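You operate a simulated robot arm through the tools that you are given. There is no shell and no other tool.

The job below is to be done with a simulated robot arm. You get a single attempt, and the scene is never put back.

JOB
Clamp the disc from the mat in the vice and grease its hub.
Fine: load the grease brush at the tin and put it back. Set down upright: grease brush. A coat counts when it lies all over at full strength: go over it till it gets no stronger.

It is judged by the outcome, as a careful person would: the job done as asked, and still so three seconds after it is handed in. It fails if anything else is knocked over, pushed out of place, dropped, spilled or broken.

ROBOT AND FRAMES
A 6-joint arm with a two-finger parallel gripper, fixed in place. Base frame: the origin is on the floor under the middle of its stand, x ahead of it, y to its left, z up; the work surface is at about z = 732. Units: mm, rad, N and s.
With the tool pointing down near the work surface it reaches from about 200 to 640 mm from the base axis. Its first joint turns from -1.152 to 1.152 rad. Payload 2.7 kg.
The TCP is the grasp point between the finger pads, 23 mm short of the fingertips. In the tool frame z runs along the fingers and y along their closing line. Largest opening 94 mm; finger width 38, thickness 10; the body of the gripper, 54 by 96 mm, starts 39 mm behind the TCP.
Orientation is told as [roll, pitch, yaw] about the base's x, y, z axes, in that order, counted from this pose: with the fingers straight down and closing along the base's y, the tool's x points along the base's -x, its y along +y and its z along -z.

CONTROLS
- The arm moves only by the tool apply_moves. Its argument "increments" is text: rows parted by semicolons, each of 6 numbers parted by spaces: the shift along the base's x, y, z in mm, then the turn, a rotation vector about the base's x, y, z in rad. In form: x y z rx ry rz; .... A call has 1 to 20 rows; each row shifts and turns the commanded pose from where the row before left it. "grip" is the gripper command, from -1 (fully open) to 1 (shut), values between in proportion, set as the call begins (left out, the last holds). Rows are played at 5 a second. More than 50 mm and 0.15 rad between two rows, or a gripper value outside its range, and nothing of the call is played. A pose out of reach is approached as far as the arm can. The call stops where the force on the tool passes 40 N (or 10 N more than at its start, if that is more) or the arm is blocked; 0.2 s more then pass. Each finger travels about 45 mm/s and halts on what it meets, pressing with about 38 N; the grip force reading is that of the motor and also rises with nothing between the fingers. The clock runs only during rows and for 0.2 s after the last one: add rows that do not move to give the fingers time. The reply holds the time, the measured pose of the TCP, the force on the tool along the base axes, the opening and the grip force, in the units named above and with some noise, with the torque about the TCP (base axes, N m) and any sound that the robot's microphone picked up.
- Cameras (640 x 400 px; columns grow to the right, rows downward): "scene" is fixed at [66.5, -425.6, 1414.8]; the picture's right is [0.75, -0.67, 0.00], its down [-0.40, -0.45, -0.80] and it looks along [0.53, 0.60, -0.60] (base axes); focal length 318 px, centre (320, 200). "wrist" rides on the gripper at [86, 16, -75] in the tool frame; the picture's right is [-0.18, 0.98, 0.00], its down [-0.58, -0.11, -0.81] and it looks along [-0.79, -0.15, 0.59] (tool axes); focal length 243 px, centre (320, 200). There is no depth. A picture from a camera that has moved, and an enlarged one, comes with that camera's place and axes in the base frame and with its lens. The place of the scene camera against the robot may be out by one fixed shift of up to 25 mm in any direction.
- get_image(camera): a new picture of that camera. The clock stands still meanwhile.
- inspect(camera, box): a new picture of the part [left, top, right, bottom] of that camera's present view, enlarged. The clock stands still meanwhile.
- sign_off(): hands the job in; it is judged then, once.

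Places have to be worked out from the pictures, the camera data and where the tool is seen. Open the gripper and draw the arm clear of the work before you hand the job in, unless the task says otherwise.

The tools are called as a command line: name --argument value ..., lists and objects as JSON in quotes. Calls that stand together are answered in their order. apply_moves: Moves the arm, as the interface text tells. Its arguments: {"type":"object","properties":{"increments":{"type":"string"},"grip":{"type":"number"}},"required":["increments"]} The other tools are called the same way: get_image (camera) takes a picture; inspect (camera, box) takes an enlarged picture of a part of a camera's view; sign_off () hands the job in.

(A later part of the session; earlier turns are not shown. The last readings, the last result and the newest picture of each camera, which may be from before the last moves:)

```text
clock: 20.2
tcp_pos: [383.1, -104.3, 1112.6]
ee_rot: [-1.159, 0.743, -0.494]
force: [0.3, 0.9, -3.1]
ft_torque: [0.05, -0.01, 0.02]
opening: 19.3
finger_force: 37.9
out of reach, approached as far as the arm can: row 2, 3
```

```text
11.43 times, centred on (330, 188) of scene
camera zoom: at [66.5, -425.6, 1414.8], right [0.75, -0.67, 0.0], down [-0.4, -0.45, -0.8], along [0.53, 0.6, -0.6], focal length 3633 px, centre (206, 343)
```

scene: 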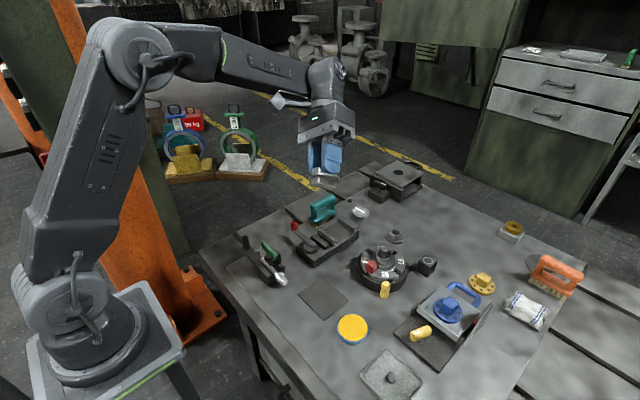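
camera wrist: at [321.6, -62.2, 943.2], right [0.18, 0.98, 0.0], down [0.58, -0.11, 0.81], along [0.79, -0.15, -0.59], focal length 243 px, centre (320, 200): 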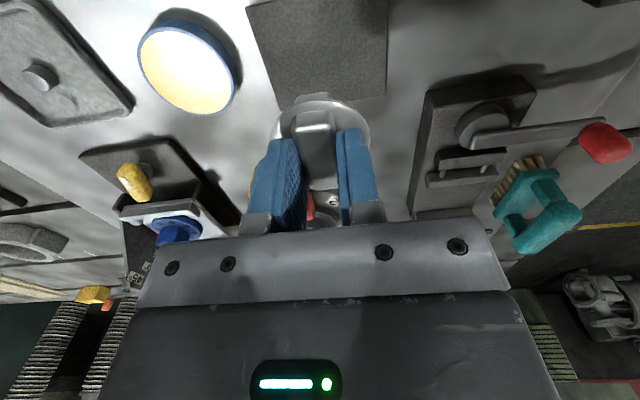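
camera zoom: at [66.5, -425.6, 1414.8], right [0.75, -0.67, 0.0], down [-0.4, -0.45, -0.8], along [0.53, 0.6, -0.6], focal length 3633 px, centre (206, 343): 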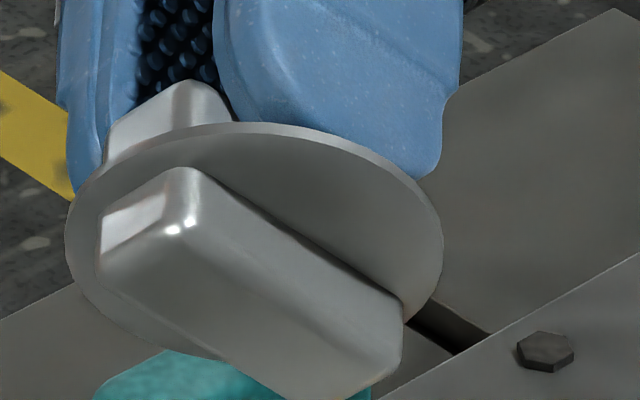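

The underside bar matches the top bar; nothing special. I undo the tilt in reverse and carry the disc over the vice gap, staying high.

apply_moves --increments "5 5 0 0.1 -0.1 0; 10 10 0 0.1 -0.1 0; 20 20 0 0.1 -0.1 0; 20 20 0 0.1 -0.1 0; 20 20 0 0.1 -0.1 0; 20 20 -10 0.1 -0.1 0; 25 20 -20 0.1 -0.1 0; 25 20 -20 0.1 -0.1 0; 25 10 -30 0.1 -0.1 0; 15 5 -30 0 0 0; 15 4 -30 0 0 0; 0 0 0 0 0 0"

get_image --camera "wrist"

```text
clock: 22.8
tcp_pos: [582.0, 50.3, 973.8]
ee_rot: [0.0, -0.001, 0.002]
force: [0.6, 0.5, -1.3]
ft_torque: [0.0, 0.03, 0.01]
opening: 19.5
finger_force: 38.0
```

```text
taken
camera wrist: at [496.9, 65.4, 1046.8], right [0.18, 0.98, 0.0], down [0.58, -0.11, 0.81], along [0.79, -0.15, -0.59], focal length 243 px, centre (320, 200)
```

wrist: 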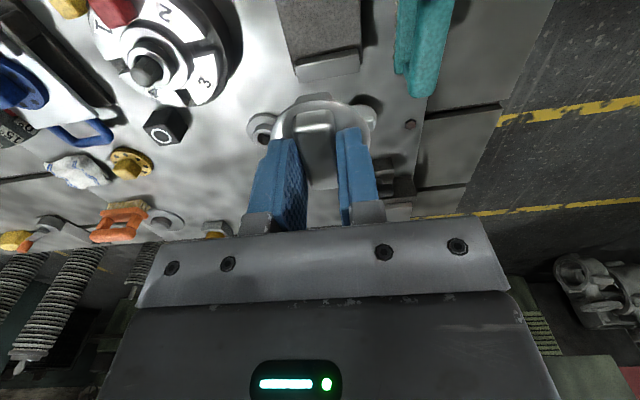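

inspect --camera "wrist" --box '[250, 0, 470, 130]'

inspect --camera "scene" --box '[280, 170, 380, 265]'

```text
2.91 times, centred on (360, 65) of wrist
camera zoom: at [496.9, 65.4, 1046.8], right [0.18, 0.98, 0.0], down [0.58, -0.11, 0.81], along [0.79, -0.15, -0.59], focal length 706 px, centre (204, 593)
```

zoom: 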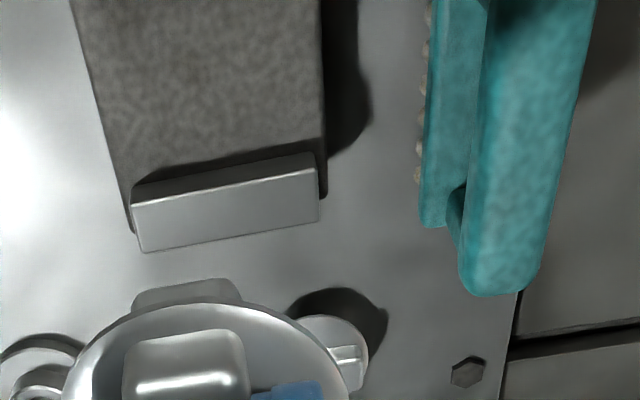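

```text
4.21 times, centred on (330, 218) of scene
camera zoom: at [66.5, -425.6, 1414.8], right [0.75, -0.67, 0.0], down [-0.4, -0.45, -0.8], along [0.53, 0.6, -0.6], focal length 1338 px, centre (278, 126)
```

zoom: 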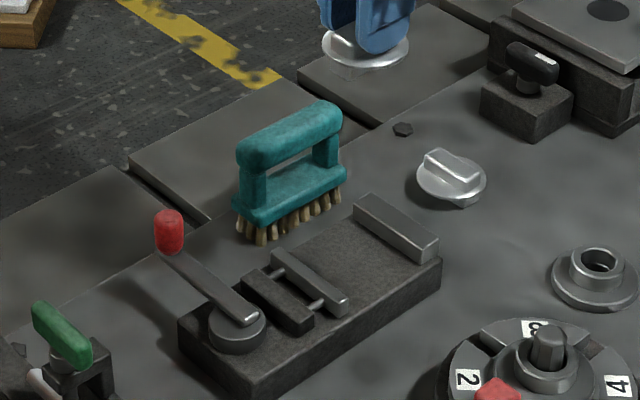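

The fixed jaw face is at x≈618, tops ≈773, bed ≈758. I lower the disc above the gap (x≈585, y≈50) to just above the jaws and check.

apply_moves --increments "1 0 -40 0 0 0; 1 0 -40 0 0 0; 1 0 -40 0 0 0; 0 0 -15 0 0 0; 0 0 0 0 0 0"

inspect --camera "scene" --box '[290, 170, 370, 260]'

get_image --camera "wrist"

```text
clock: 24.0
tcp_pos: [586.3, 49.3, 836.5]
ee_rot: [0.0, 0.001, 0.003]
force: [-0.7, -0.3, -1.9]
ft_torque: [-0.01, 0.0, 0.01]
opening: 19.4
finger_force: 37.7
```

```text
4.44 times, centred on (330, 215) of scene
camera zoom: at [66.5, -425.6, 1414.8], right [0.75, -0.67, 0.0], down [-0.4, -0.45, -0.8], along [0.53, 0.6, -0.6], focal length 1413 px, centre (276, 133)
```

zoom: 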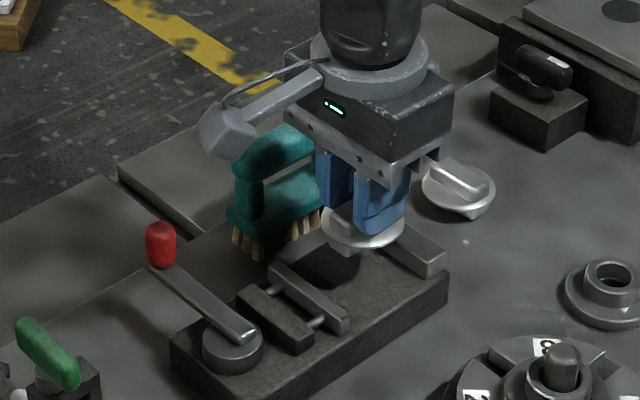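

```text
taken
camera wrist: at [499.8, 65.7, 910.9], right [0.18, 0.98, 0.0], down [0.58, -0.11, 0.81], along [0.79, -0.15, -0.59], focal length 243 px, centre (320, 200)
```

wrist: 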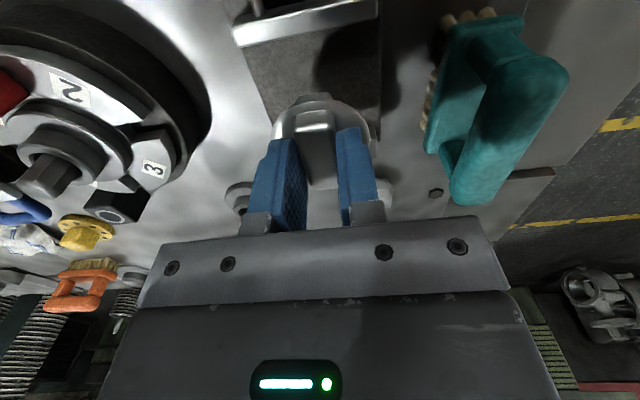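

Bottom of the part is ~793. I descend to TCP 808 then check clearance to the jaws.

apply_moves --increments "0 0 -10 0 0 0; 0 0 -10 0 0 0; 0 0 -8 0 0 0; 0 0 0 0 0 0"

inspect --camera "scene" --box '[300, 190, 370, 260]'

inspect --camera "wrist" --box '[220, 0, 420, 150]'

```text
clock: 25.0
tcp_pos: [585.9, 49.1, 808.6]
ee_rot: [0.001, 0.0, 0.002]
force: [-0.2, 0.4, -2.0]
ft_torque: [-0.01, 0.02, 0.01]
opening: 19.2
finger_force: 38.1
```

```text
5.71 times, centred on (335, 225) of scene
camera zoom: at [66.5, -425.6, 1414.8], right [0.75, -0.67, 0.0], down [-0.4, -0.45, -0.8], along [0.53, 0.6, -0.6], focal length 1816 px, centre (234, 57)
```

zoom: 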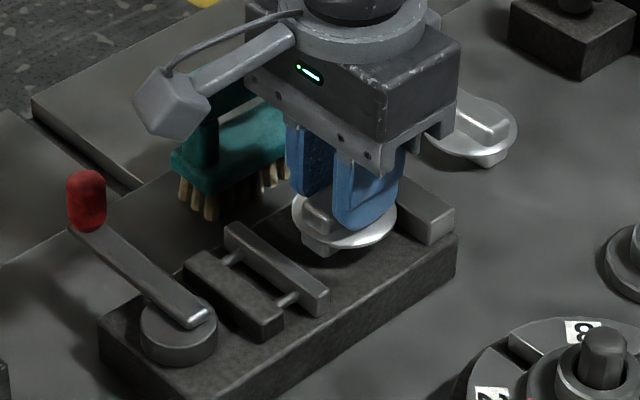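

```text
2.67 times, centred on (320, 75) of wrist
camera zoom: at [499.6, 65.3, 883.3], right [0.18, 0.98, 0.0], down [0.58, -0.11, 0.81], along [0.79, -0.15, -0.59], focal length 647 px, centre (320, 533)
```

zoom: 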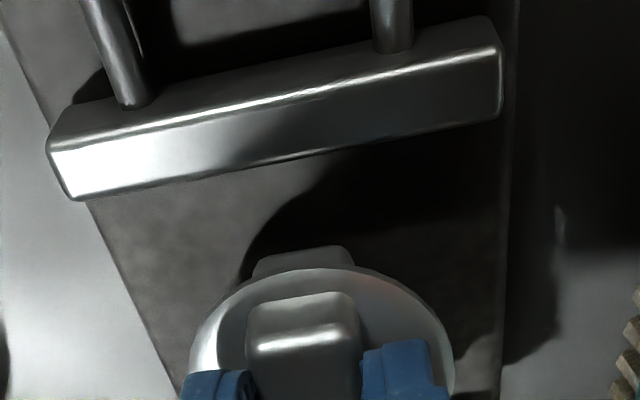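

Clearance to both jaws looks fine. I lower the last few mm slowly until it seats on the bed.

apply_moves --increments "0 0 -2 0 0 0; 0 0 -2 0 0 0; 0 0 0 0 0 0"

```text
clock: 25.8
tcp_pos: [584.6, 49.6, 806.0]
ee_rot: [0.002, 0.001, 0.003]
force: [0.5, -0.3, -1.8]
ft_torque: [0.03, 0.01, -0.01]
opening: 19.4
finger_force: 38.6
```

apply_moves --increments "0 0 -1 0 0 0; 0 0 -1 0 0 0; 0 0 0 0 0 0"

```text
clock: 26.6
tcp_pos: [586.1, 48.5, 804.9]
ee_rot: [0.001, -0.001, 0.002]
force: [-6.3, -1.6, 18.8]
ft_torque: [-0.07, 0.72, 0.02]
opening: 19.4
finger_force: 38.1
```

It has seated (≈19 N up). I ease up 1 mm and open the fingers.

apply_moves --increments "0 0 1 0 0 0; 0 0 0 0 0 0"

apply_moves --increments "0 0 0 0 0 0; 0 0 0 0 0 0; 0 0 0 0 0 0" --grip 0.28

inspect --camera "wrist" --box '[220, 0, 420, 150]'

inspect --camera "scene" --box '[300, 190, 370, 260]'

```text
clock: 27.2
tcp_pos: [586.8, 50.0, 806.5]
ee_rot: [0.0, -0.001, 0.003]
force: [-0.8, -1.9, 15.5]
ft_torque: [-0.02, 0.43, 0.02]
opening: 19.5
finger_force: 37.9
```

```text
clock: 28.0
tcp_pos: [585.3, 49.6, 803.4]
ee_rot: [0.0, 0.002, 0.002]
force: [0.7, -0.4, -0.3]
ft_torque: [-0.01, 0.03, -0.01]
opening: 33.9
finger_force: 0.1
```

```text
2.67 times, centred on (320, 75) of wrist
camera zoom: at [499.4, 65.3, 878.2], right [0.18, 0.98, 0.0], down [0.58, -0.11, 0.81], along [0.79, -0.15, -0.59], focal length 647 px, centre (320, 533)
```

zoom: 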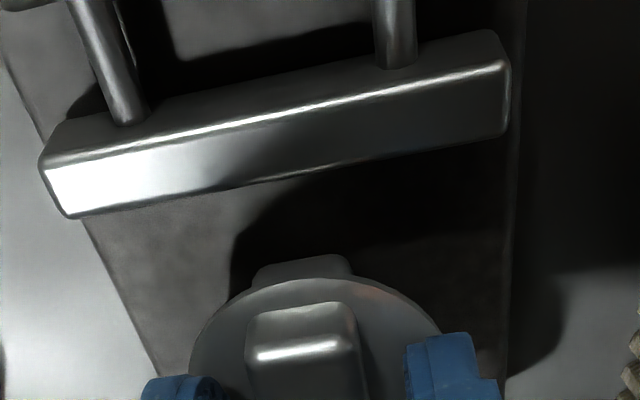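

```text
5.71 times, centred on (335, 225) of scene
camera zoom: at [66.5, -425.6, 1414.8], right [0.75, -0.67, 0.0], down [-0.4, -0.45, -0.8], along [0.53, 0.6, -0.6], focal length 1816 px, centre (234, 57)
```

zoom: 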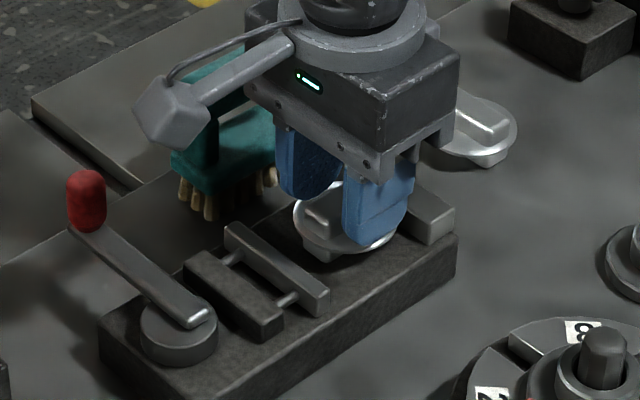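

Released without load. I raise the gripper and check how the disc sits.

apply_moves --increments "0 0 10 0 0 0; 0 0 30 0 0 0; 0 0 40 0 0 0; -20 0 40 0 0 0; -30 0 20 0 0 0; 0 0 0 0 0 0"

get_image --camera "wrist"

inspect --camera "scene" --box '[290, 190, 370, 260]'

```text
clock: 29.4
tcp_pos: [535.1, 48.7, 944.4]
ee_rot: [0.0, -0.001, 0.001]
force: [-0.3, 0.1, 0.9]
ft_torque: [-0.03, 0.0, 0.0]
opening: 33.5
finger_force: 0.1
```

```text
taken
camera wrist: at [449.0, 64.5, 1018.8], right [0.18, 0.98, 0.0], down [0.58, -0.11, 0.81], along [0.79, -0.15, -0.59], focal length 243 px, centre (320, 200)
```

wrist: 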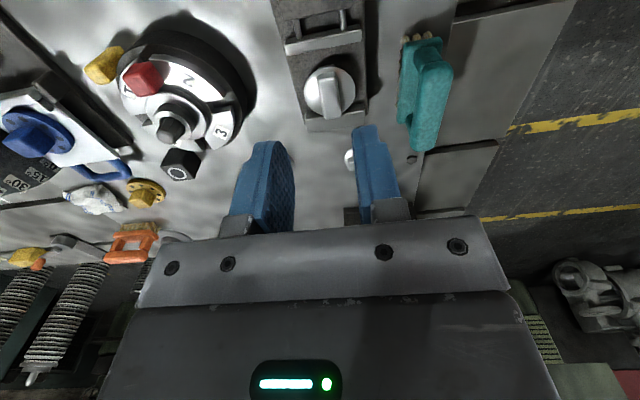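

```text
5.71 times, centred on (330, 225) of scene
camera zoom: at [66.5, -425.6, 1414.8], right [0.75, -0.67, 0.0], down [-0.4, -0.45, -0.8], along [0.53, 0.6, -0.6], focal length 1816 px, centre (263, 57)
```

zoom: 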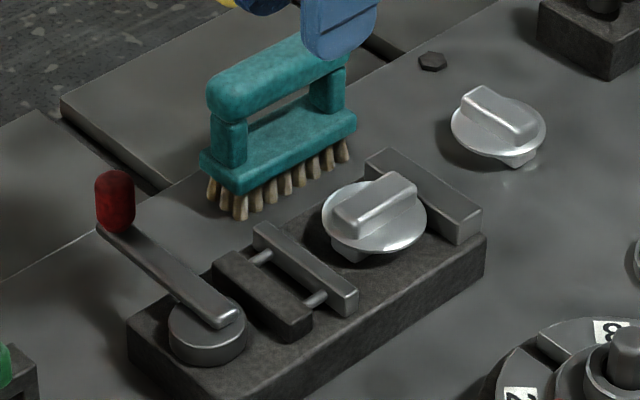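

inspect --camera "wrist" --box '[260, 0, 400, 140]'

inspect --camera "scene" --box '[325, 205, 360, 240]'

```text
2.86 times, centred on (330, 70) of wrist
camera zoom: at [449.0, 64.5, 1018.8], right [0.18, 0.98, 0.0], down [0.58, -0.11, 0.81], along [0.79, -0.15, -0.59], focal length 693 px, centre (291, 571)
```

zoom: 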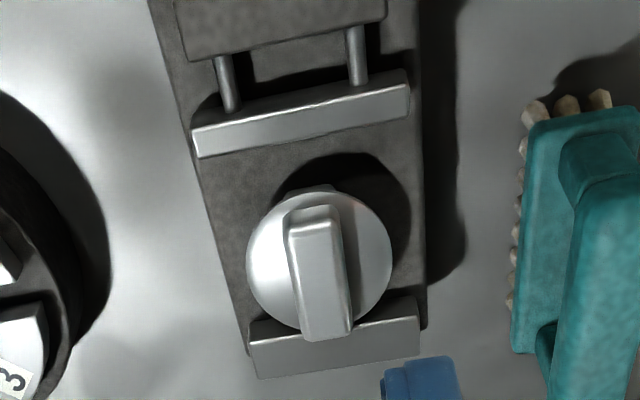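

```text
11.43 times, centred on (342, 222) of scene
camera zoom: at [66.5, -425.6, 1414.8], right [0.75, -0.67, 0.0], down [-0.4, -0.45, -0.8], along [0.53, 0.6, -0.6], focal length 3633 px, centre (63, -57)
```

zoom: 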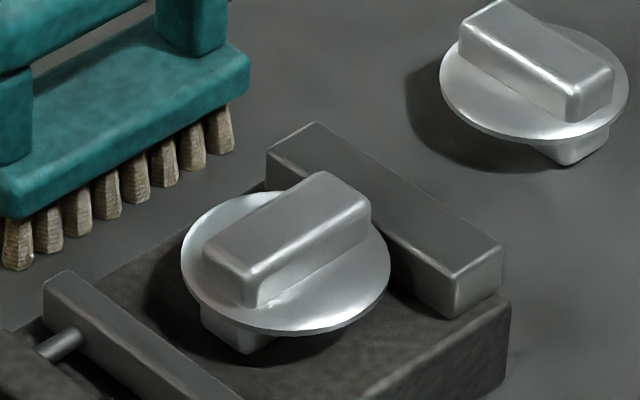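

The disc sits flat between the jaws with its flange near jaw-top level. The lever knob triangulates to (480, 126, 800) and its pivot to (475, 51); I move above the knob for a closer look.

apply_moves --increments "-20 25 0 0 0 0; -20 25 -10 0 0 0; -15 27 -30 0 0 0; 0 0 -25 0 0 0; 0 0 0 0 0 0" --grip 0.0

get_image --camera "wrist"

inspect --camera "scene" --box '[270, 190, 350, 260]'

```text
clock: 30.6
tcp_pos: [481.6, 125.7, 878.6]
ee_rot: [0.001, 0.0, 0.002]
force: [0.5, -0.8, -0.3]
ft_torque: [-0.01, 0.01, 0.01]
opening: 46.8
finger_force: 0.2
```

```text
taken
camera wrist: at [394.3, 142.0, 954.1], right [0.18, 0.98, 0.0], down [0.58, -0.11, 0.81], along [0.79, -0.15, -0.59], focal length 243 px, centre (320, 200)
```

wrist: 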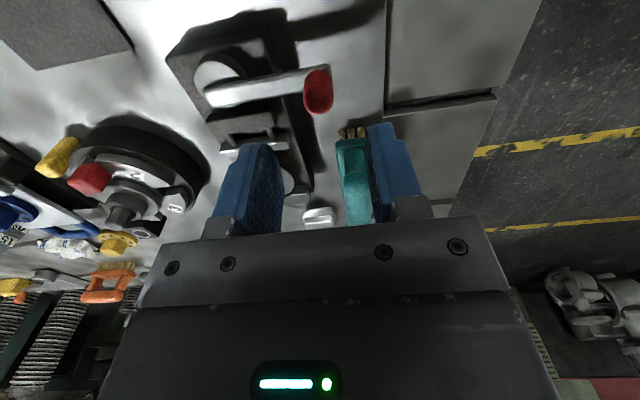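

```text
5.71 times, centred on (310, 225) of scene
camera zoom: at [66.5, -425.6, 1414.8], right [0.75, -0.67, 0.0], down [-0.4, -0.45, -0.8], along [0.53, 0.6, -0.6], focal length 1816 px, centre (377, 57)
```

zoom: 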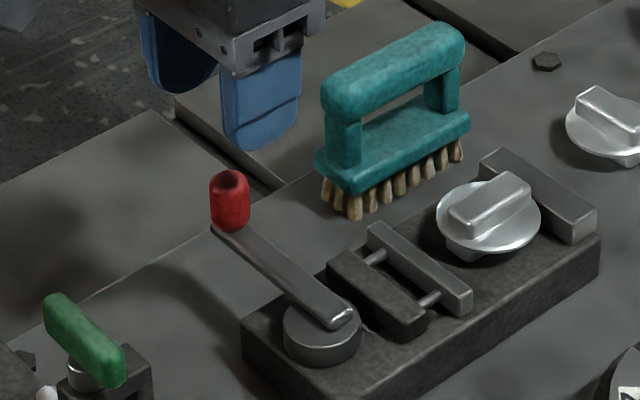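

inspect --camera "wrist" --box '[180, 30, 350, 150]'

```text
3.33 times, centred on (265, 90) of wrist
camera zoom: at [394.3, 142.0, 954.1], right [0.18, 0.98, 0.0], down [0.58, -0.11, 0.81], along [0.79, -0.15, -0.59], focal length 809 px, centre (503, 567)
```

zoom: 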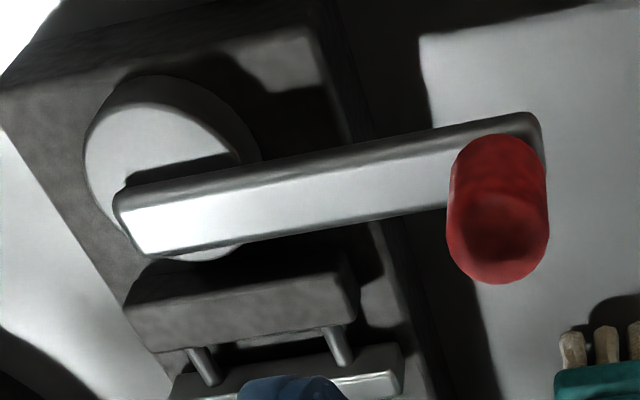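

Lever lies along +y at x≈480, knob ~20 mm wide. I lower onto the knob with fingers on its ±y sides, tips kept above the lever bar, and grip it.

apply_moves --increments "0 0 -30 0 0 0; 0 0 -20 0 0 0; 0 0 -8 0 0 0; 0 0 0 0 0 0"

get_image --camera "wrist"

inspect --camera "scene" --box '[270, 190, 350, 260]'

```text
clock: 31.6
tcp_pos: [481.6, 127.8, 821.8]
ee_rot: [0.0, -0.002, 0.001]
force: [0.9, 0.8, 0.4]
ft_torque: [0.01, -0.03, -0.01]
opening: 46.9
finger_force: 0.0
```

```text
taken
camera wrist: at [394.9, 142.4, 895.6], right [0.18, 0.98, 0.0], down [0.58, -0.11, 0.81], along [0.79, -0.15, -0.59], focal length 243 px, centre (320, 200)
```

wrist: 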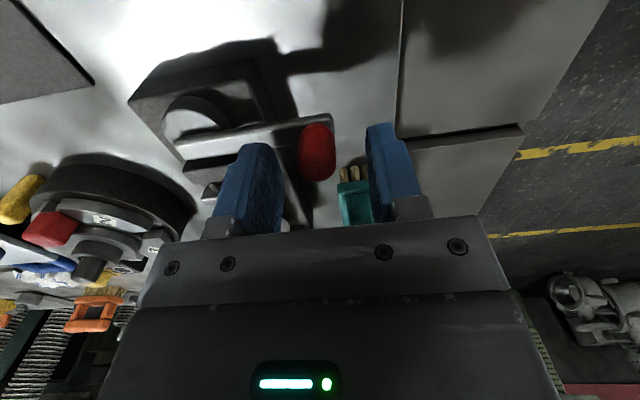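

```text
5.71 times, centred on (310, 225) of scene
camera zoom: at [66.5, -425.6, 1414.8], right [0.75, -0.67, 0.0], down [-0.4, -0.45, -0.8], along [0.53, 0.6, -0.6], focal length 1816 px, centre (377, 57)
```

zoom: 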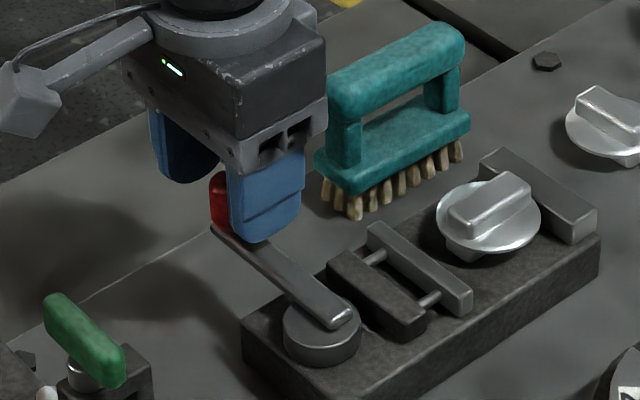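

apply_moves --increments "0 0 -4 0 0 0; 0 0 0 0 0 0"

apply_moves --increments "0 0 0 0 0 0; 0 0 0 0 0 0; 0 0 0 0 0 0; 0 0 0 0 0 0" --grip 1

inspect --camera "wrist" --box '[200, 60, 420, 220]'

```text
clock: 32.2
tcp_pos: [481.2, 126.8, 817.6]
ee_rot: [0.001, -0.001, 0.002]
force: [-0.2, -0.4, -0.4]
ft_torque: [0.01, -0.02, 0.03]
opening: 46.7
finger_force: 0.1
```

```text
clock: 33.2
tcp_pos: [479.9, 125.4, 817.8]
ee_rot: [-0.002, 0.003, 0.0]
force: [0.9, -19.5, 2.9]
ft_torque: [-0.26, -0.08, 0.08]
opening: 19.4
finger_force: 44.6
```

```text
2.50 times, centred on (310, 140) of wrist
camera zoom: at [395.0, 141.1, 891.5], right [0.18, 0.98, 0.0], down [0.58, -0.11, 0.81], along [0.79, -0.15, -0.59], focal length 606 px, centre (345, 350)
```

zoom: 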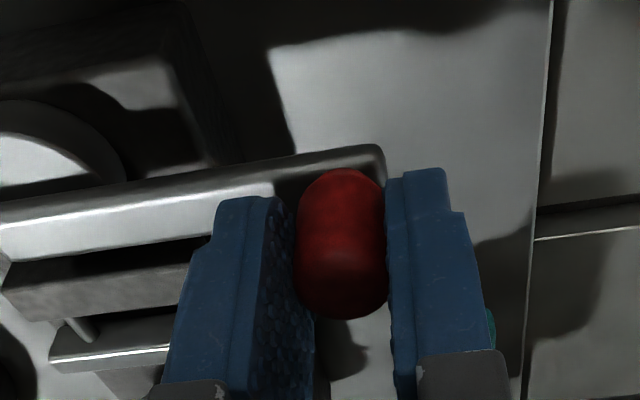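

Gripped; −19.5 N in y shows the knob sits slightly lower in y, so I shift −1.5 mm to relax, then test-nudge the lever toward −x.

apply_moves --increments "0 -1.5 0 0 0 0; 0 0 0 0 0 0"

apply_moves --increments "-2 0 0 0 0 0; -2 0 0 0 0 0.05; 0 0 0 0 0 0"

```text
clock: 33.8
tcp_pos: [481.4, 123.8, 817.0]
ee_rot: [0.001, 0.002, 0.001]
force: [2.4, -12.8, -1.2]
ft_torque: [-0.25, 0.37, 0.1]
opening: 19.2
finger_force: 44.7
```

```text
clock: 34.6
tcp_pos: [476.7, 125.5, 817.1]
ee_rot: [-0.001, 0.0, 0.052]
force: [-1.6, -10.2, 0.7]
ft_torque: [-0.05, -0.5, -0.18]
opening: 19.2
finger_force: 45.2
```

Nudging −x met little force. I continue a little along the arc with matching yaw and then check jaw motion in the picture.

apply_moves --increments "-3.7 -0.8 0 0 0 0.05; -3.7 -0.6 0 0 0 0.05; -3.6 -0.7 0 0 0 0.05; -3.6 -0.8 0 0 0 0.05; 0 0 0 0 0 0"

inspect --camera "scene" --box '[270, 190, 370, 270]'

get_image --camera "wrist"

```text
clock: 35.8
tcp_pos: [461.9, 123.5, 817.9]
ee_rot: [0.0, -0.001, 0.255]
force: [-2.7, 9.3, -3.2]
ft_torque: [0.05, 0.49, 0.02]
opening: 19.5
finger_force: 44.9
```

```text
5.00 times, centred on (320, 230) of scene
camera zoom: at [66.5, -425.3, 1414.9], right [0.75, -0.67, 0.0], down [-0.4, -0.45, -0.8], along [0.53, 0.6, -0.6], focal length 1589 px, centre (320, 50)
```

zoom: 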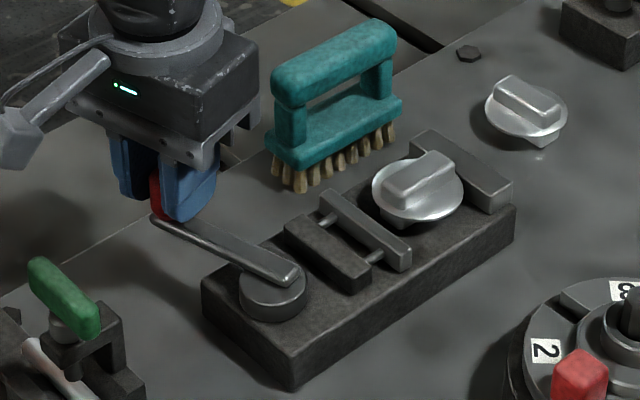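

```text
taken
camera wrist: at [374.7, 116.7, 891.4], right [-0.07, 1.0, 0.0], down [0.59, 0.04, 0.81], along [0.8, 0.05, -0.59], focal length 243 px, centre (320, 200)
```

wrist: 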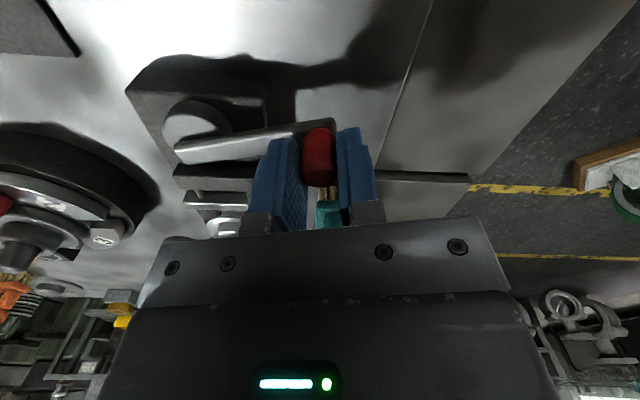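

The lever swings freely toward −x. I keep following the arc and re-check the jaw.

apply_moves --increments "-3.6 -0.3 0 0 0 0.05; -3.6 -1.2 0 0 0 0.05; -3.5 -1.4 0 0 0 0.05; -3.4 -1.5 0 0 0 0.05; -3.3 -1.7 0 0 0 0.05; -3.2 -1.9 0 0 0 0.05; 0 0 0 0 0 0"

inspect --camera "scene" --box '[270, 190, 370, 270]'

```text
clock: 37.4
tcp_pos: [441.6, 114.0, 816.1]
ee_rot: [-0.001, 0.001, 0.552]
force: [-7.0, 15.8, -8.4]
ft_torque: [0.66, -0.59, 0.15]
opening: 19.5
finger_force: 45.3
```

```text
5.00 times, centred on (320, 230) of scene
camera zoom: at [66.4, -425.2, 1414.9], right [0.75, -0.67, 0.0], down [-0.4, -0.45, -0.8], along [0.53, 0.6, -0.6], focal length 1589 px, centre (320, 50)
```

zoom: 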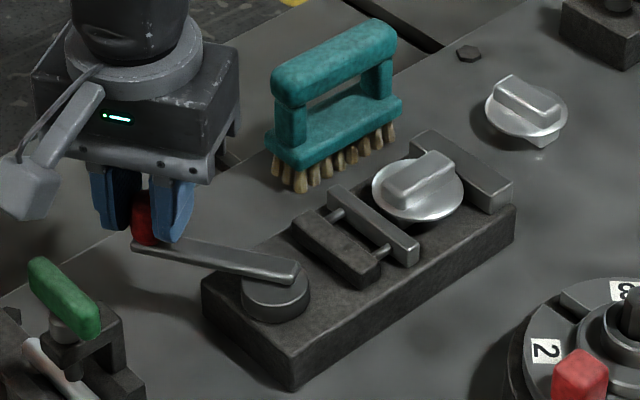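

The whole moving carriage advanced toward the disc, so −x is the closing direction. Readings show radial pull outward, so I correct for a slightly larger radius and continue.

apply_moves --increments "-4.0 -0.6 0 0 0 0.05; -3.3 -1.7 0 0 0 0.05; -3.0 -2.3 0 0 0 0.05; -2.84 -2.5 0 0 0 0.05; -2.7 -2.66 0 0 0 0.05; -2.6 -2.8 0 0 0 0.05; 0 0 0 0 0 0"

inspect --camera "scene" --box '[240, 190, 370, 290]'

get_image --camera "wrist"

```text
clock: 39.0
tcp_pos: [425.4, 100.6, 817.6]
ee_rot: [0.0, -0.001, 0.85]
force: [16.1, -16.0, -12.3]
ft_torque: [-0.55, 0.06, -0.11]
opening: 19.3
finger_force: 45.1
```

```text
4.00 times, centred on (305, 240) of scene
camera zoom: at [67.0, -425.9, 1414.7], right [0.75, -0.67, 0.0], down [-0.4, -0.45, -0.8], along [0.53, 0.6, -0.6], focal length 1271 px, centre (380, 40)
```

zoom: 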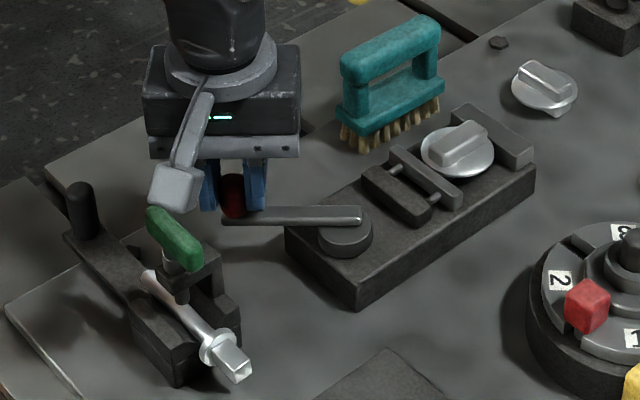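

```text
taken
camera wrist: at [355.3, 46.0, 891.4], right [-0.62, 0.79, 0.0], down [0.46, 0.36, 0.81], along [0.64, 0.5, -0.59], focal length 243 px, centre (320, 200)
```

wrist: 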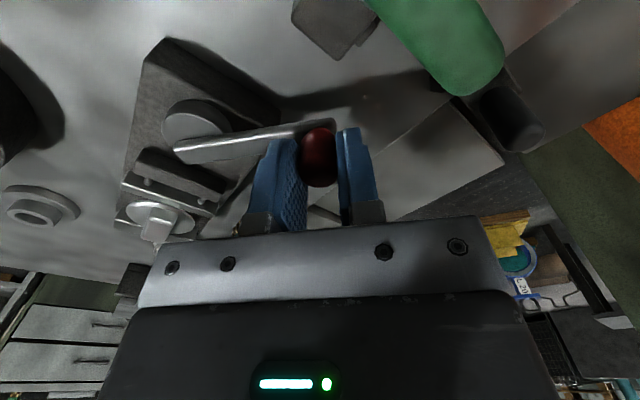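

Lever continues to close; the readings fit a pivot near (475, 53.5) with radius ≈69. The green clamp handle nearby is at x≈358, clear of the outer finger. I continue along the corrected arc.

apply_moves --increments "-1.6 -3.2 0 0 0 0.05; -2.16 -2.69 0 0 0 0.05; -2.02 -2.8 0 0 0 0.05; -1.88 -2.89 0 0 0 0.05; -1.73 -2.98 0 0 0 0.05; 0 0 0 0 0 0"

inspect --camera "scene" --box '[240, 190, 370, 290]'

get_image --camera "wrist"

```text
clock: 40.4
tcp_pos: [413.8, 86.9, 817.1]
ee_rot: [-0.002, -0.001, 1.101]
force: [8.6, -1.3, -0.7]
ft_torque: [0.81, -0.53, 0.1]
opening: 19.7
finger_force: 45.7
```

```text
4.00 times, centred on (305, 240) of scene
camera zoom: at [66.7, -425.6, 1414.8], right [0.75, -0.67, 0.0], down [-0.4, -0.45, -0.8], along [0.53, 0.6, -0.6], focal length 1271 px, centre (380, 40)
```

zoom: 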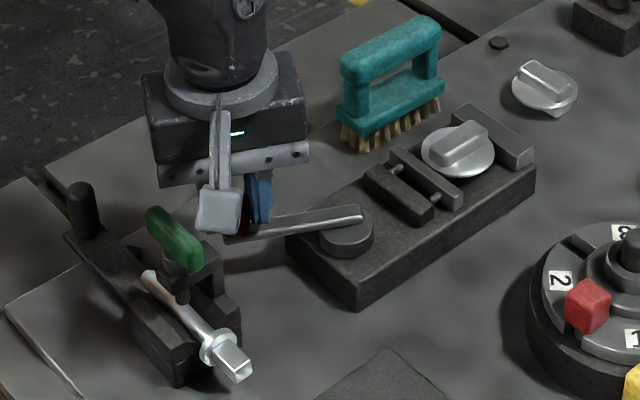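

```text
taken
camera wrist: at [361.1, 16.7, 891.4], right [-0.79, 0.61, 0.0], down [0.36, 0.47, 0.81], along [0.49, 0.64, -0.59], focal length 243 px, centre (320, 200)
```

wrist: 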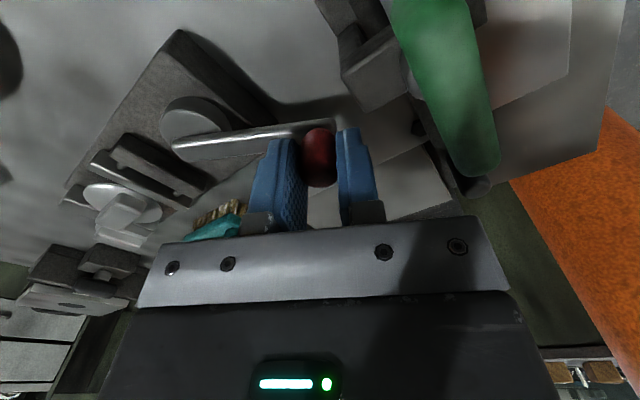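

inspect --camera "scene" --box '[322, 210, 377, 250]'

inspect --camera "wrist" --box '[50, 80, 250, 260]'

```text
10.00 times, centred on (350, 230) of scene
camera zoom: at [66.7, -425.6, 1414.8], right [0.75, -0.67, 0.0], down [-0.4, -0.45, -0.8], along [0.53, 0.6, -0.6], focal length 3179 px, centre (25, -100)
```

zoom: 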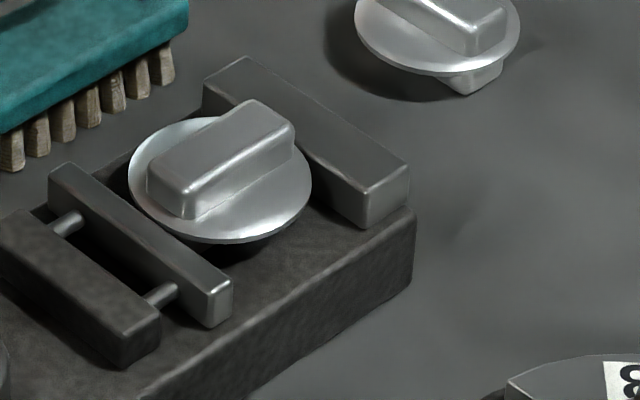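

```text
2.22 times, centred on (150, 170) of wrist
camera zoom: at [361.1, 16.7, 891.4], right [-0.79, 0.61, 0.0], down [0.36, 0.47, 0.81], along [0.49, 0.64, -0.59], focal length 539 px, centre (698, 267)
```

zoom: 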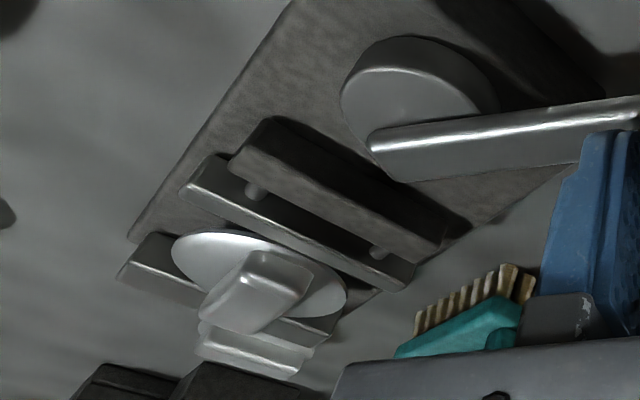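

The moving jaw is now right at the disc's rim. I go on with the lever and watch for tangential resistance.

apply_moves --increments "-1.56 -3.07 0 0 0 0.05; -1.41 -3.15 0 0 0 0.05; -1.25 -3.22 0 0 0 0.05; -1.09 -3.27 0 0 0 0.05; 0 0 0 0 0 0"

inspect --camera "scene" --box '[322, 210, 377, 250]'

inspect --camera "scene" --box '[240, 190, 370, 290]'

```text
clock: 41.6
tcp_pos: [408.1, 74.4, 816.8]
ee_rot: [0.0, 0.001, 1.301]
force: [4.7, -3.4, 7.3]
ft_torque: [-0.08, -0.06, -0.15]
opening: 19.1
finger_force: 45.2
```

```text
10.00 times, centred on (350, 230) of scene
camera zoom: at [66.5, -425.7, 1414.8], right [0.75, -0.67, 0.0], down [-0.4, -0.45, -0.8], along [0.53, 0.6, -0.6], focal length 3179 px, centre (25, -100)
```

zoom: 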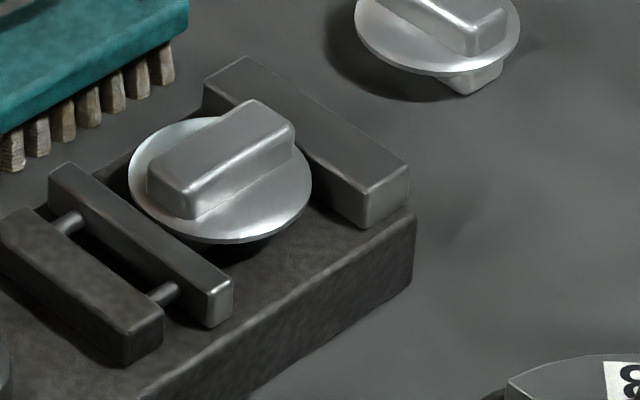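

```text
4.00 times, centred on (305, 240) of scene
camera zoom: at [66.5, -425.7, 1414.8], right [0.75, -0.67, 0.0], down [-0.4, -0.45, -0.8], along [0.53, 0.6, -0.6], focal length 1271 px, centre (380, 40)
```

zoom: 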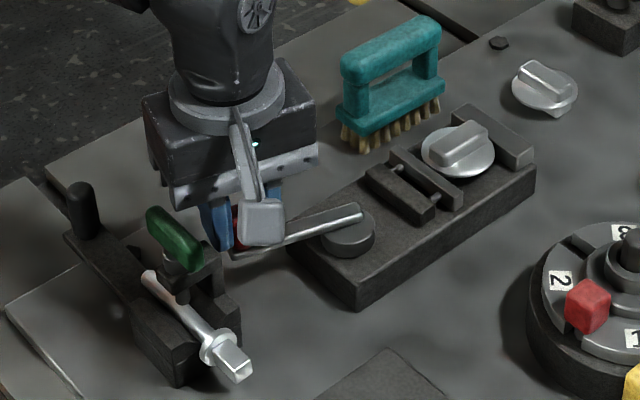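

The jaw plate has stopped against the rim while the pusher block keeps advancing (sprung jaw). The rim touches both jaws. I carry the lever on toward its end stop.

apply_moves --increments "-0.92 -3.32 0 0 0 0.05; -0.76 -3.37 0 0 0 0.05; -0.6 -3.4 0 0 0 0.05; -0.4 -3.43 0 0 0 0.05; 0 0 0 0 0 0"

inspect --camera "scene" --box '[322, 210, 377, 250]'

```text
clock: 42.8
tcp_pos: [405.8, 61.1, 815.3]
ee_rot: [0.0, -0.001, 1.501]
force: [-4.4, -0.4, 18.9]
ft_torque: [0.2, 0.06, -0.01]
opening: 19.5
finger_force: 44.8
```

```text
10.00 times, centred on (350, 230) of scene
camera zoom: at [66.1, -425.6, 1414.8], right [0.75, -0.67, 0.0], down [-0.4, -0.45, -0.8], along [0.53, 0.6, -0.6], focal length 3179 px, centre (25, -100)
```

zoom: 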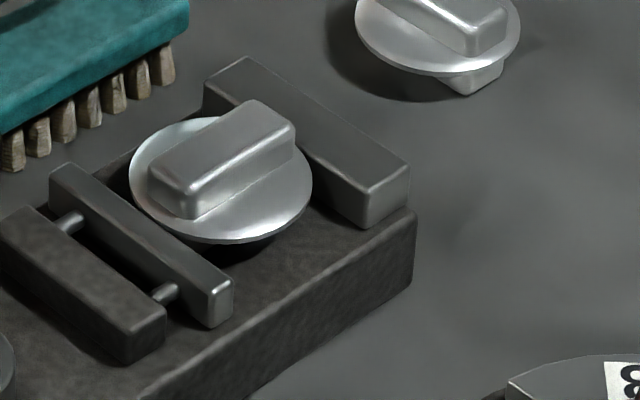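

Still no tangential resistance; I continue the swing and lift slightly to relieve the vertical force.

apply_moves --increments "-0.3 -3.43 0.5 0 0 0.05; -0.12 -3.45 0.5 0 0 0.05; 0.05 -3.45 0 0 0 0.05; 0.22 -3.44 0 0 0 0.05; 0 0 0 0 0 0"

inspect --camera "scene" --box '[322, 210, 377, 250]'

get_image --camera "wrist"

```text
clock: 44.0
tcp_pos: [405.7, 48.7, 818.0]
ee_rot: [0.001, -0.001, 1.7]
force: [-3.6, 32.5, -16.5]
ft_torque: [0.84, 0.04, 0.01]
opening: 19.6
finger_force: 45.0
```

```text
10.00 times, centred on (350, 230) of scene
camera zoom: at [66.7, -424.8, 1415.0], right [0.75, -0.67, 0.0], down [-0.4, -0.45, -0.8], along [0.53, 0.6, -0.6], focal length 3179 px, centre (25, -100)
```

zoom: 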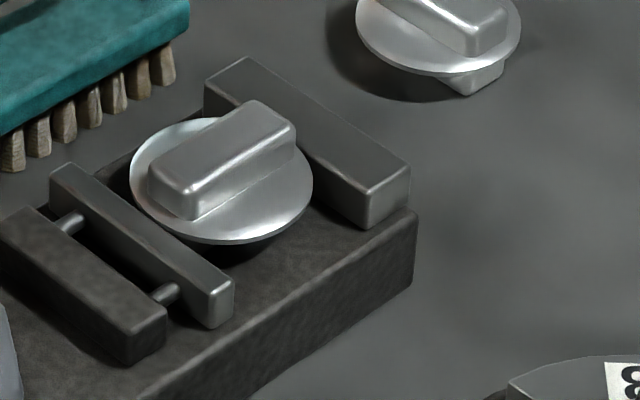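

```text
taken
camera wrist: at [400.5, -39.1, 891.8], right [-1.0, 0.06, 0.0], down [0.03, 0.59, 0.81], along [0.04, 0.81, -0.59], focal length 243 px, centre (320, 200)
```

wrist: 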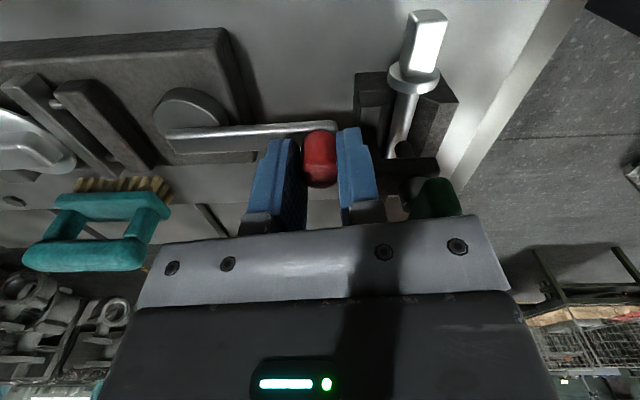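

A rise to 32 N against further −y motion: the lever has reached its closed stop (pointing −x). I relieve the push and let go of the knob with a small opening.

apply_moves --increments "0 1 -0.5 0 0 0; 0 0.8 0 0 0 0; 0 0 0 0 0 0"

apply_moves --increments "0 0 0 0 0 0; 0 0 0 0 0 0; 0 0 0 0 0 0" --grip 0.3

get_image --camera "wrist"

```text
clock: 44.8
tcp_pos: [405.8, 49.7, 816.7]
ee_rot: [0.002, 0.001, 1.7]
force: [-7.4, 24.6, -11.9]
ft_torque: [0.68, 0.01, 0.04]
opening: 19.2
finger_force: 45.1
```

```text
clock: 45.6
tcp_pos: [406.4, 47.7, 818.5]
ee_rot: [-0.001, 0.001, 1.698]
force: [3.6, -2.6, 3.0]
ft_torque: [0.01, 0.04, 0.02]
opening: 31.5
finger_force: 0.1
```

```text
taken
camera wrist: at [401.3, -39.7, 892.4], right [-1.0, 0.06, 0.0], down [0.03, 0.59, 0.81], along [0.05, 0.8, -0.59], focal length 243 px, centre (320, 200)
```

wrist: 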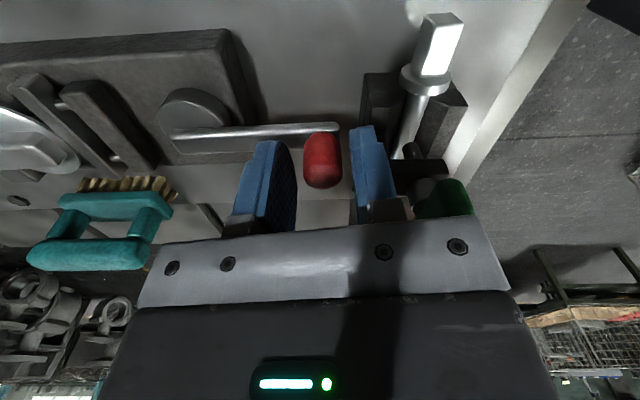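

Released; I lift straight up and check the lever stays closed.

apply_moves --increments "0 0 10 0 0 0; 0 0 30 0 0 0; 0 0 40 0 0 0; 0 0 40 0 0 0; 0 0 0 0 0 0"

inspect --camera "scene" --box '[240, 190, 370, 290]'

get_image --camera "wrist"

```text
clock: 46.8
tcp_pos: [404.9, 47.4, 937.5]
ee_rot: [0.0, 0.001, 1.7]
force: [-0.3, 0.1, 1.1]
ft_torque: [0.0, 0.04, -0.02]
opening: 32.8
finger_force: 0.0
```

```text
4.00 times, centred on (305, 240) of scene
camera zoom: at [66.5, -425.6, 1414.8], right [0.75, -0.67, 0.0], down [-0.4, -0.45, -0.8], along [0.53, 0.6, -0.6], focal length 1271 px, centre (380, 40)
```

zoom: 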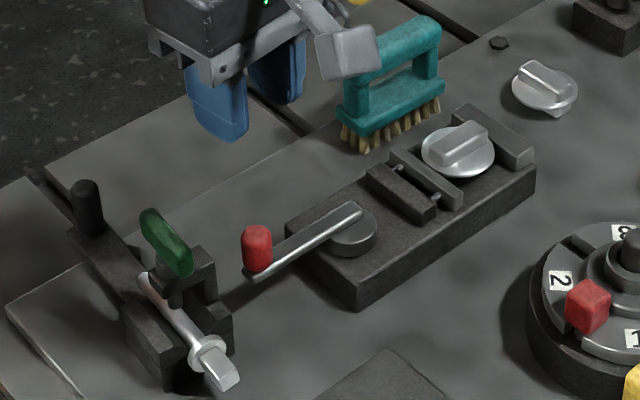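

```text
taken
camera wrist: at [401.3, -40.3, 1011.7], right [-1.0, 0.06, 0.0], down [0.03, 0.59, 0.81], along [0.05, 0.8, -0.59], focal length 243 px, centre (320, 200)
```

wrist: 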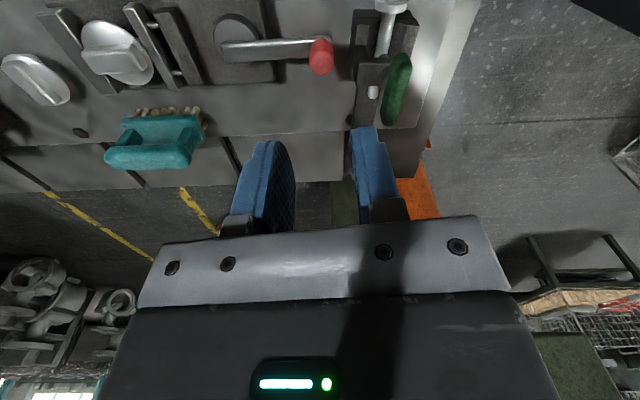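

The V-block fixture near the lever looks slightly different from before. I compare it at the same zoom as at the start.

inspect --camera "scene" --box '[220, 220, 310, 300]'

inspect --camera "wrist" --box '[180, 0, 440, 140]'

```text
5.00 times, centred on (265, 260) of scene
camera zoom: at [66.5, -425.6, 1414.8], right [0.75, -0.67, 0.0], down [-0.4, -0.45, -0.8], along [0.53, 0.6, -0.6], focal length 1589 px, centre (595, -100)
```

zoom: 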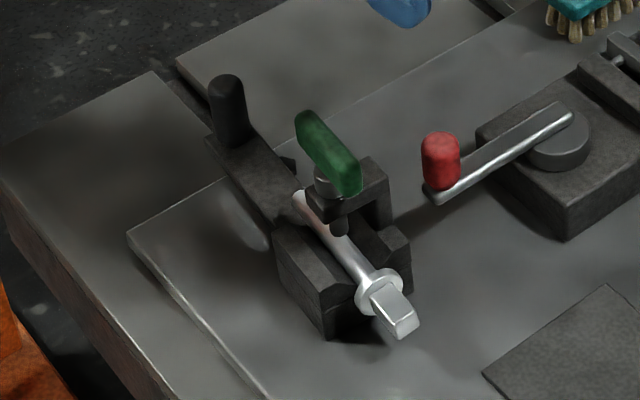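

```text
2.46 times, centred on (310, 70) of wrist
camera zoom: at [401.3, -40.3, 1011.7], right [-1.0, 0.06, 0.0], down [0.03, 0.59, 0.81], along [0.05, 0.8, -0.59], focal length 597 px, centre (345, 520)
```

zoom: 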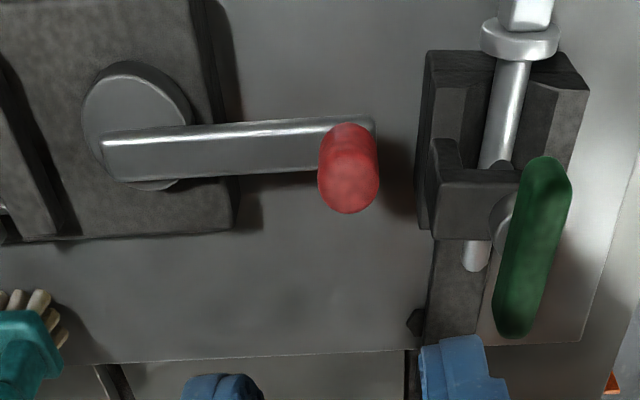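

The V-block fixture was nudged (rotated ~7°, shaft end ≈12 mm toward −x) by the outer finger when it opened. I must restore it; first I go to its −x side at height and look.

apply_moves --increments "-9 0 5 0 0 -0.142; -9 0 5 0 0 -0.142; -9 0 5 0 0 -0.142; -9 0 5 0 0 -0.142; -9 0 0 0 0 -0.142; -9 0 0 0 0 -0.142; -9 0 0 0 0 -0.142; -9 0 0 0 0 -0.142; -9 0 0 0 0 -0.142; -9 0 0 0 0 -0.142; -9 0 0 0 0 -0.142; -6 0 0 0 0 -0.138; 0 0 0 0 0 0" --grip 1

get_image --camera "wrist"

get_image --camera "scene"

```text
clock: 49.6
tcp_pos: [299.9, 47.7, 958.4]
ee_rot: [0.001, 0.0, -0.003]
force: [0.3, -0.9, 0.2]
ft_torque: [0.03, -0.01, 0.01]
opening: 0.0
finger_force: 37.6
```

```text
taken
camera wrist: at [214.4, 64.5, 1032.4], right [0.19, 0.98, 0.0], down [0.58, -0.11, 0.81], along [0.79, -0.15, -0.59], focal length 243 px, centre (320, 200)
```

wrist: 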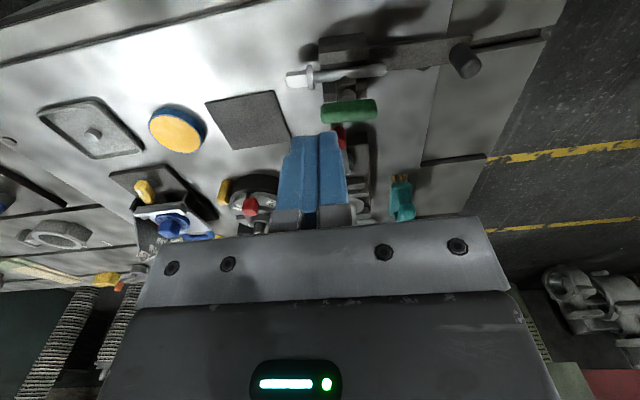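

```text
taken
```

scene: 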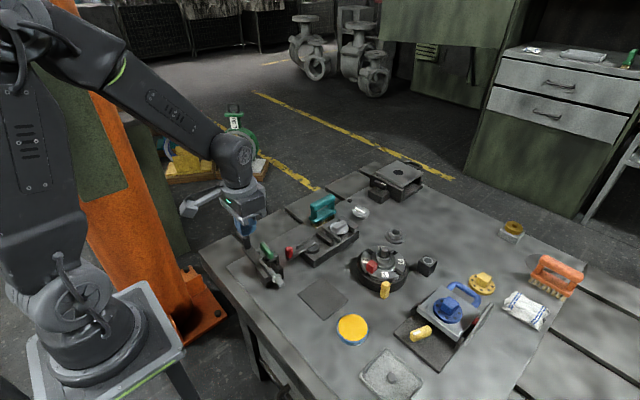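

inspect --camera "wrist" --box '[270, 20, 490, 150]'

inspect --camera "scene" --box '[220, 220, 310, 300]'

```text
2.91 times, centred on (380, 85) of wrist
camera zoom: at [214.4, 64.5, 1032.4], right [0.19, 0.98, 0.0], down [0.58, -0.11, 0.81], along [0.79, -0.15, -0.59], focal length 706 px, centre (146, 534)
```

zoom: 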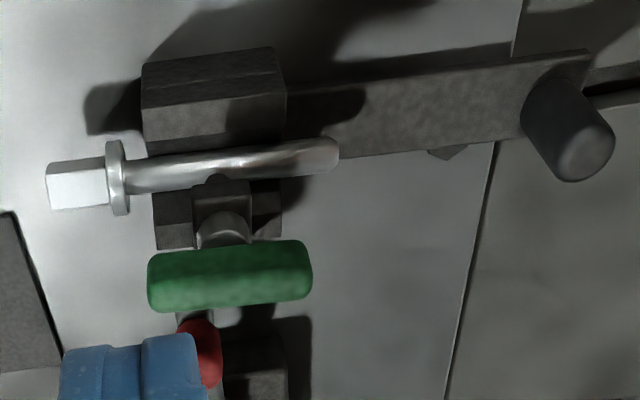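

```text
5.00 times, centred on (265, 260) of scene
camera zoom: at [66.5, -425.6, 1414.8], right [0.75, -0.67, 0.0], down [-0.4, -0.45, -0.8], along [0.53, 0.6, -0.6], focal length 1589 px, centre (595, -100)
```

zoom: 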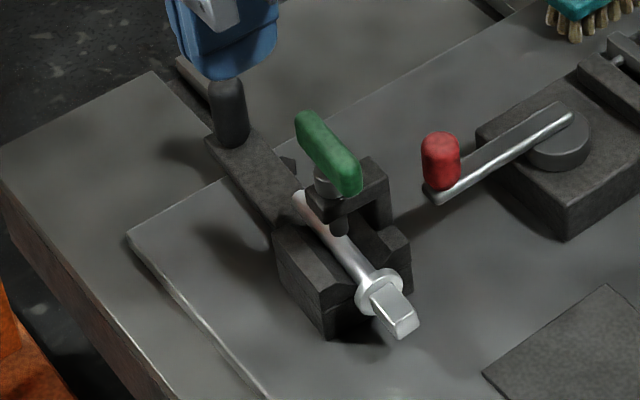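

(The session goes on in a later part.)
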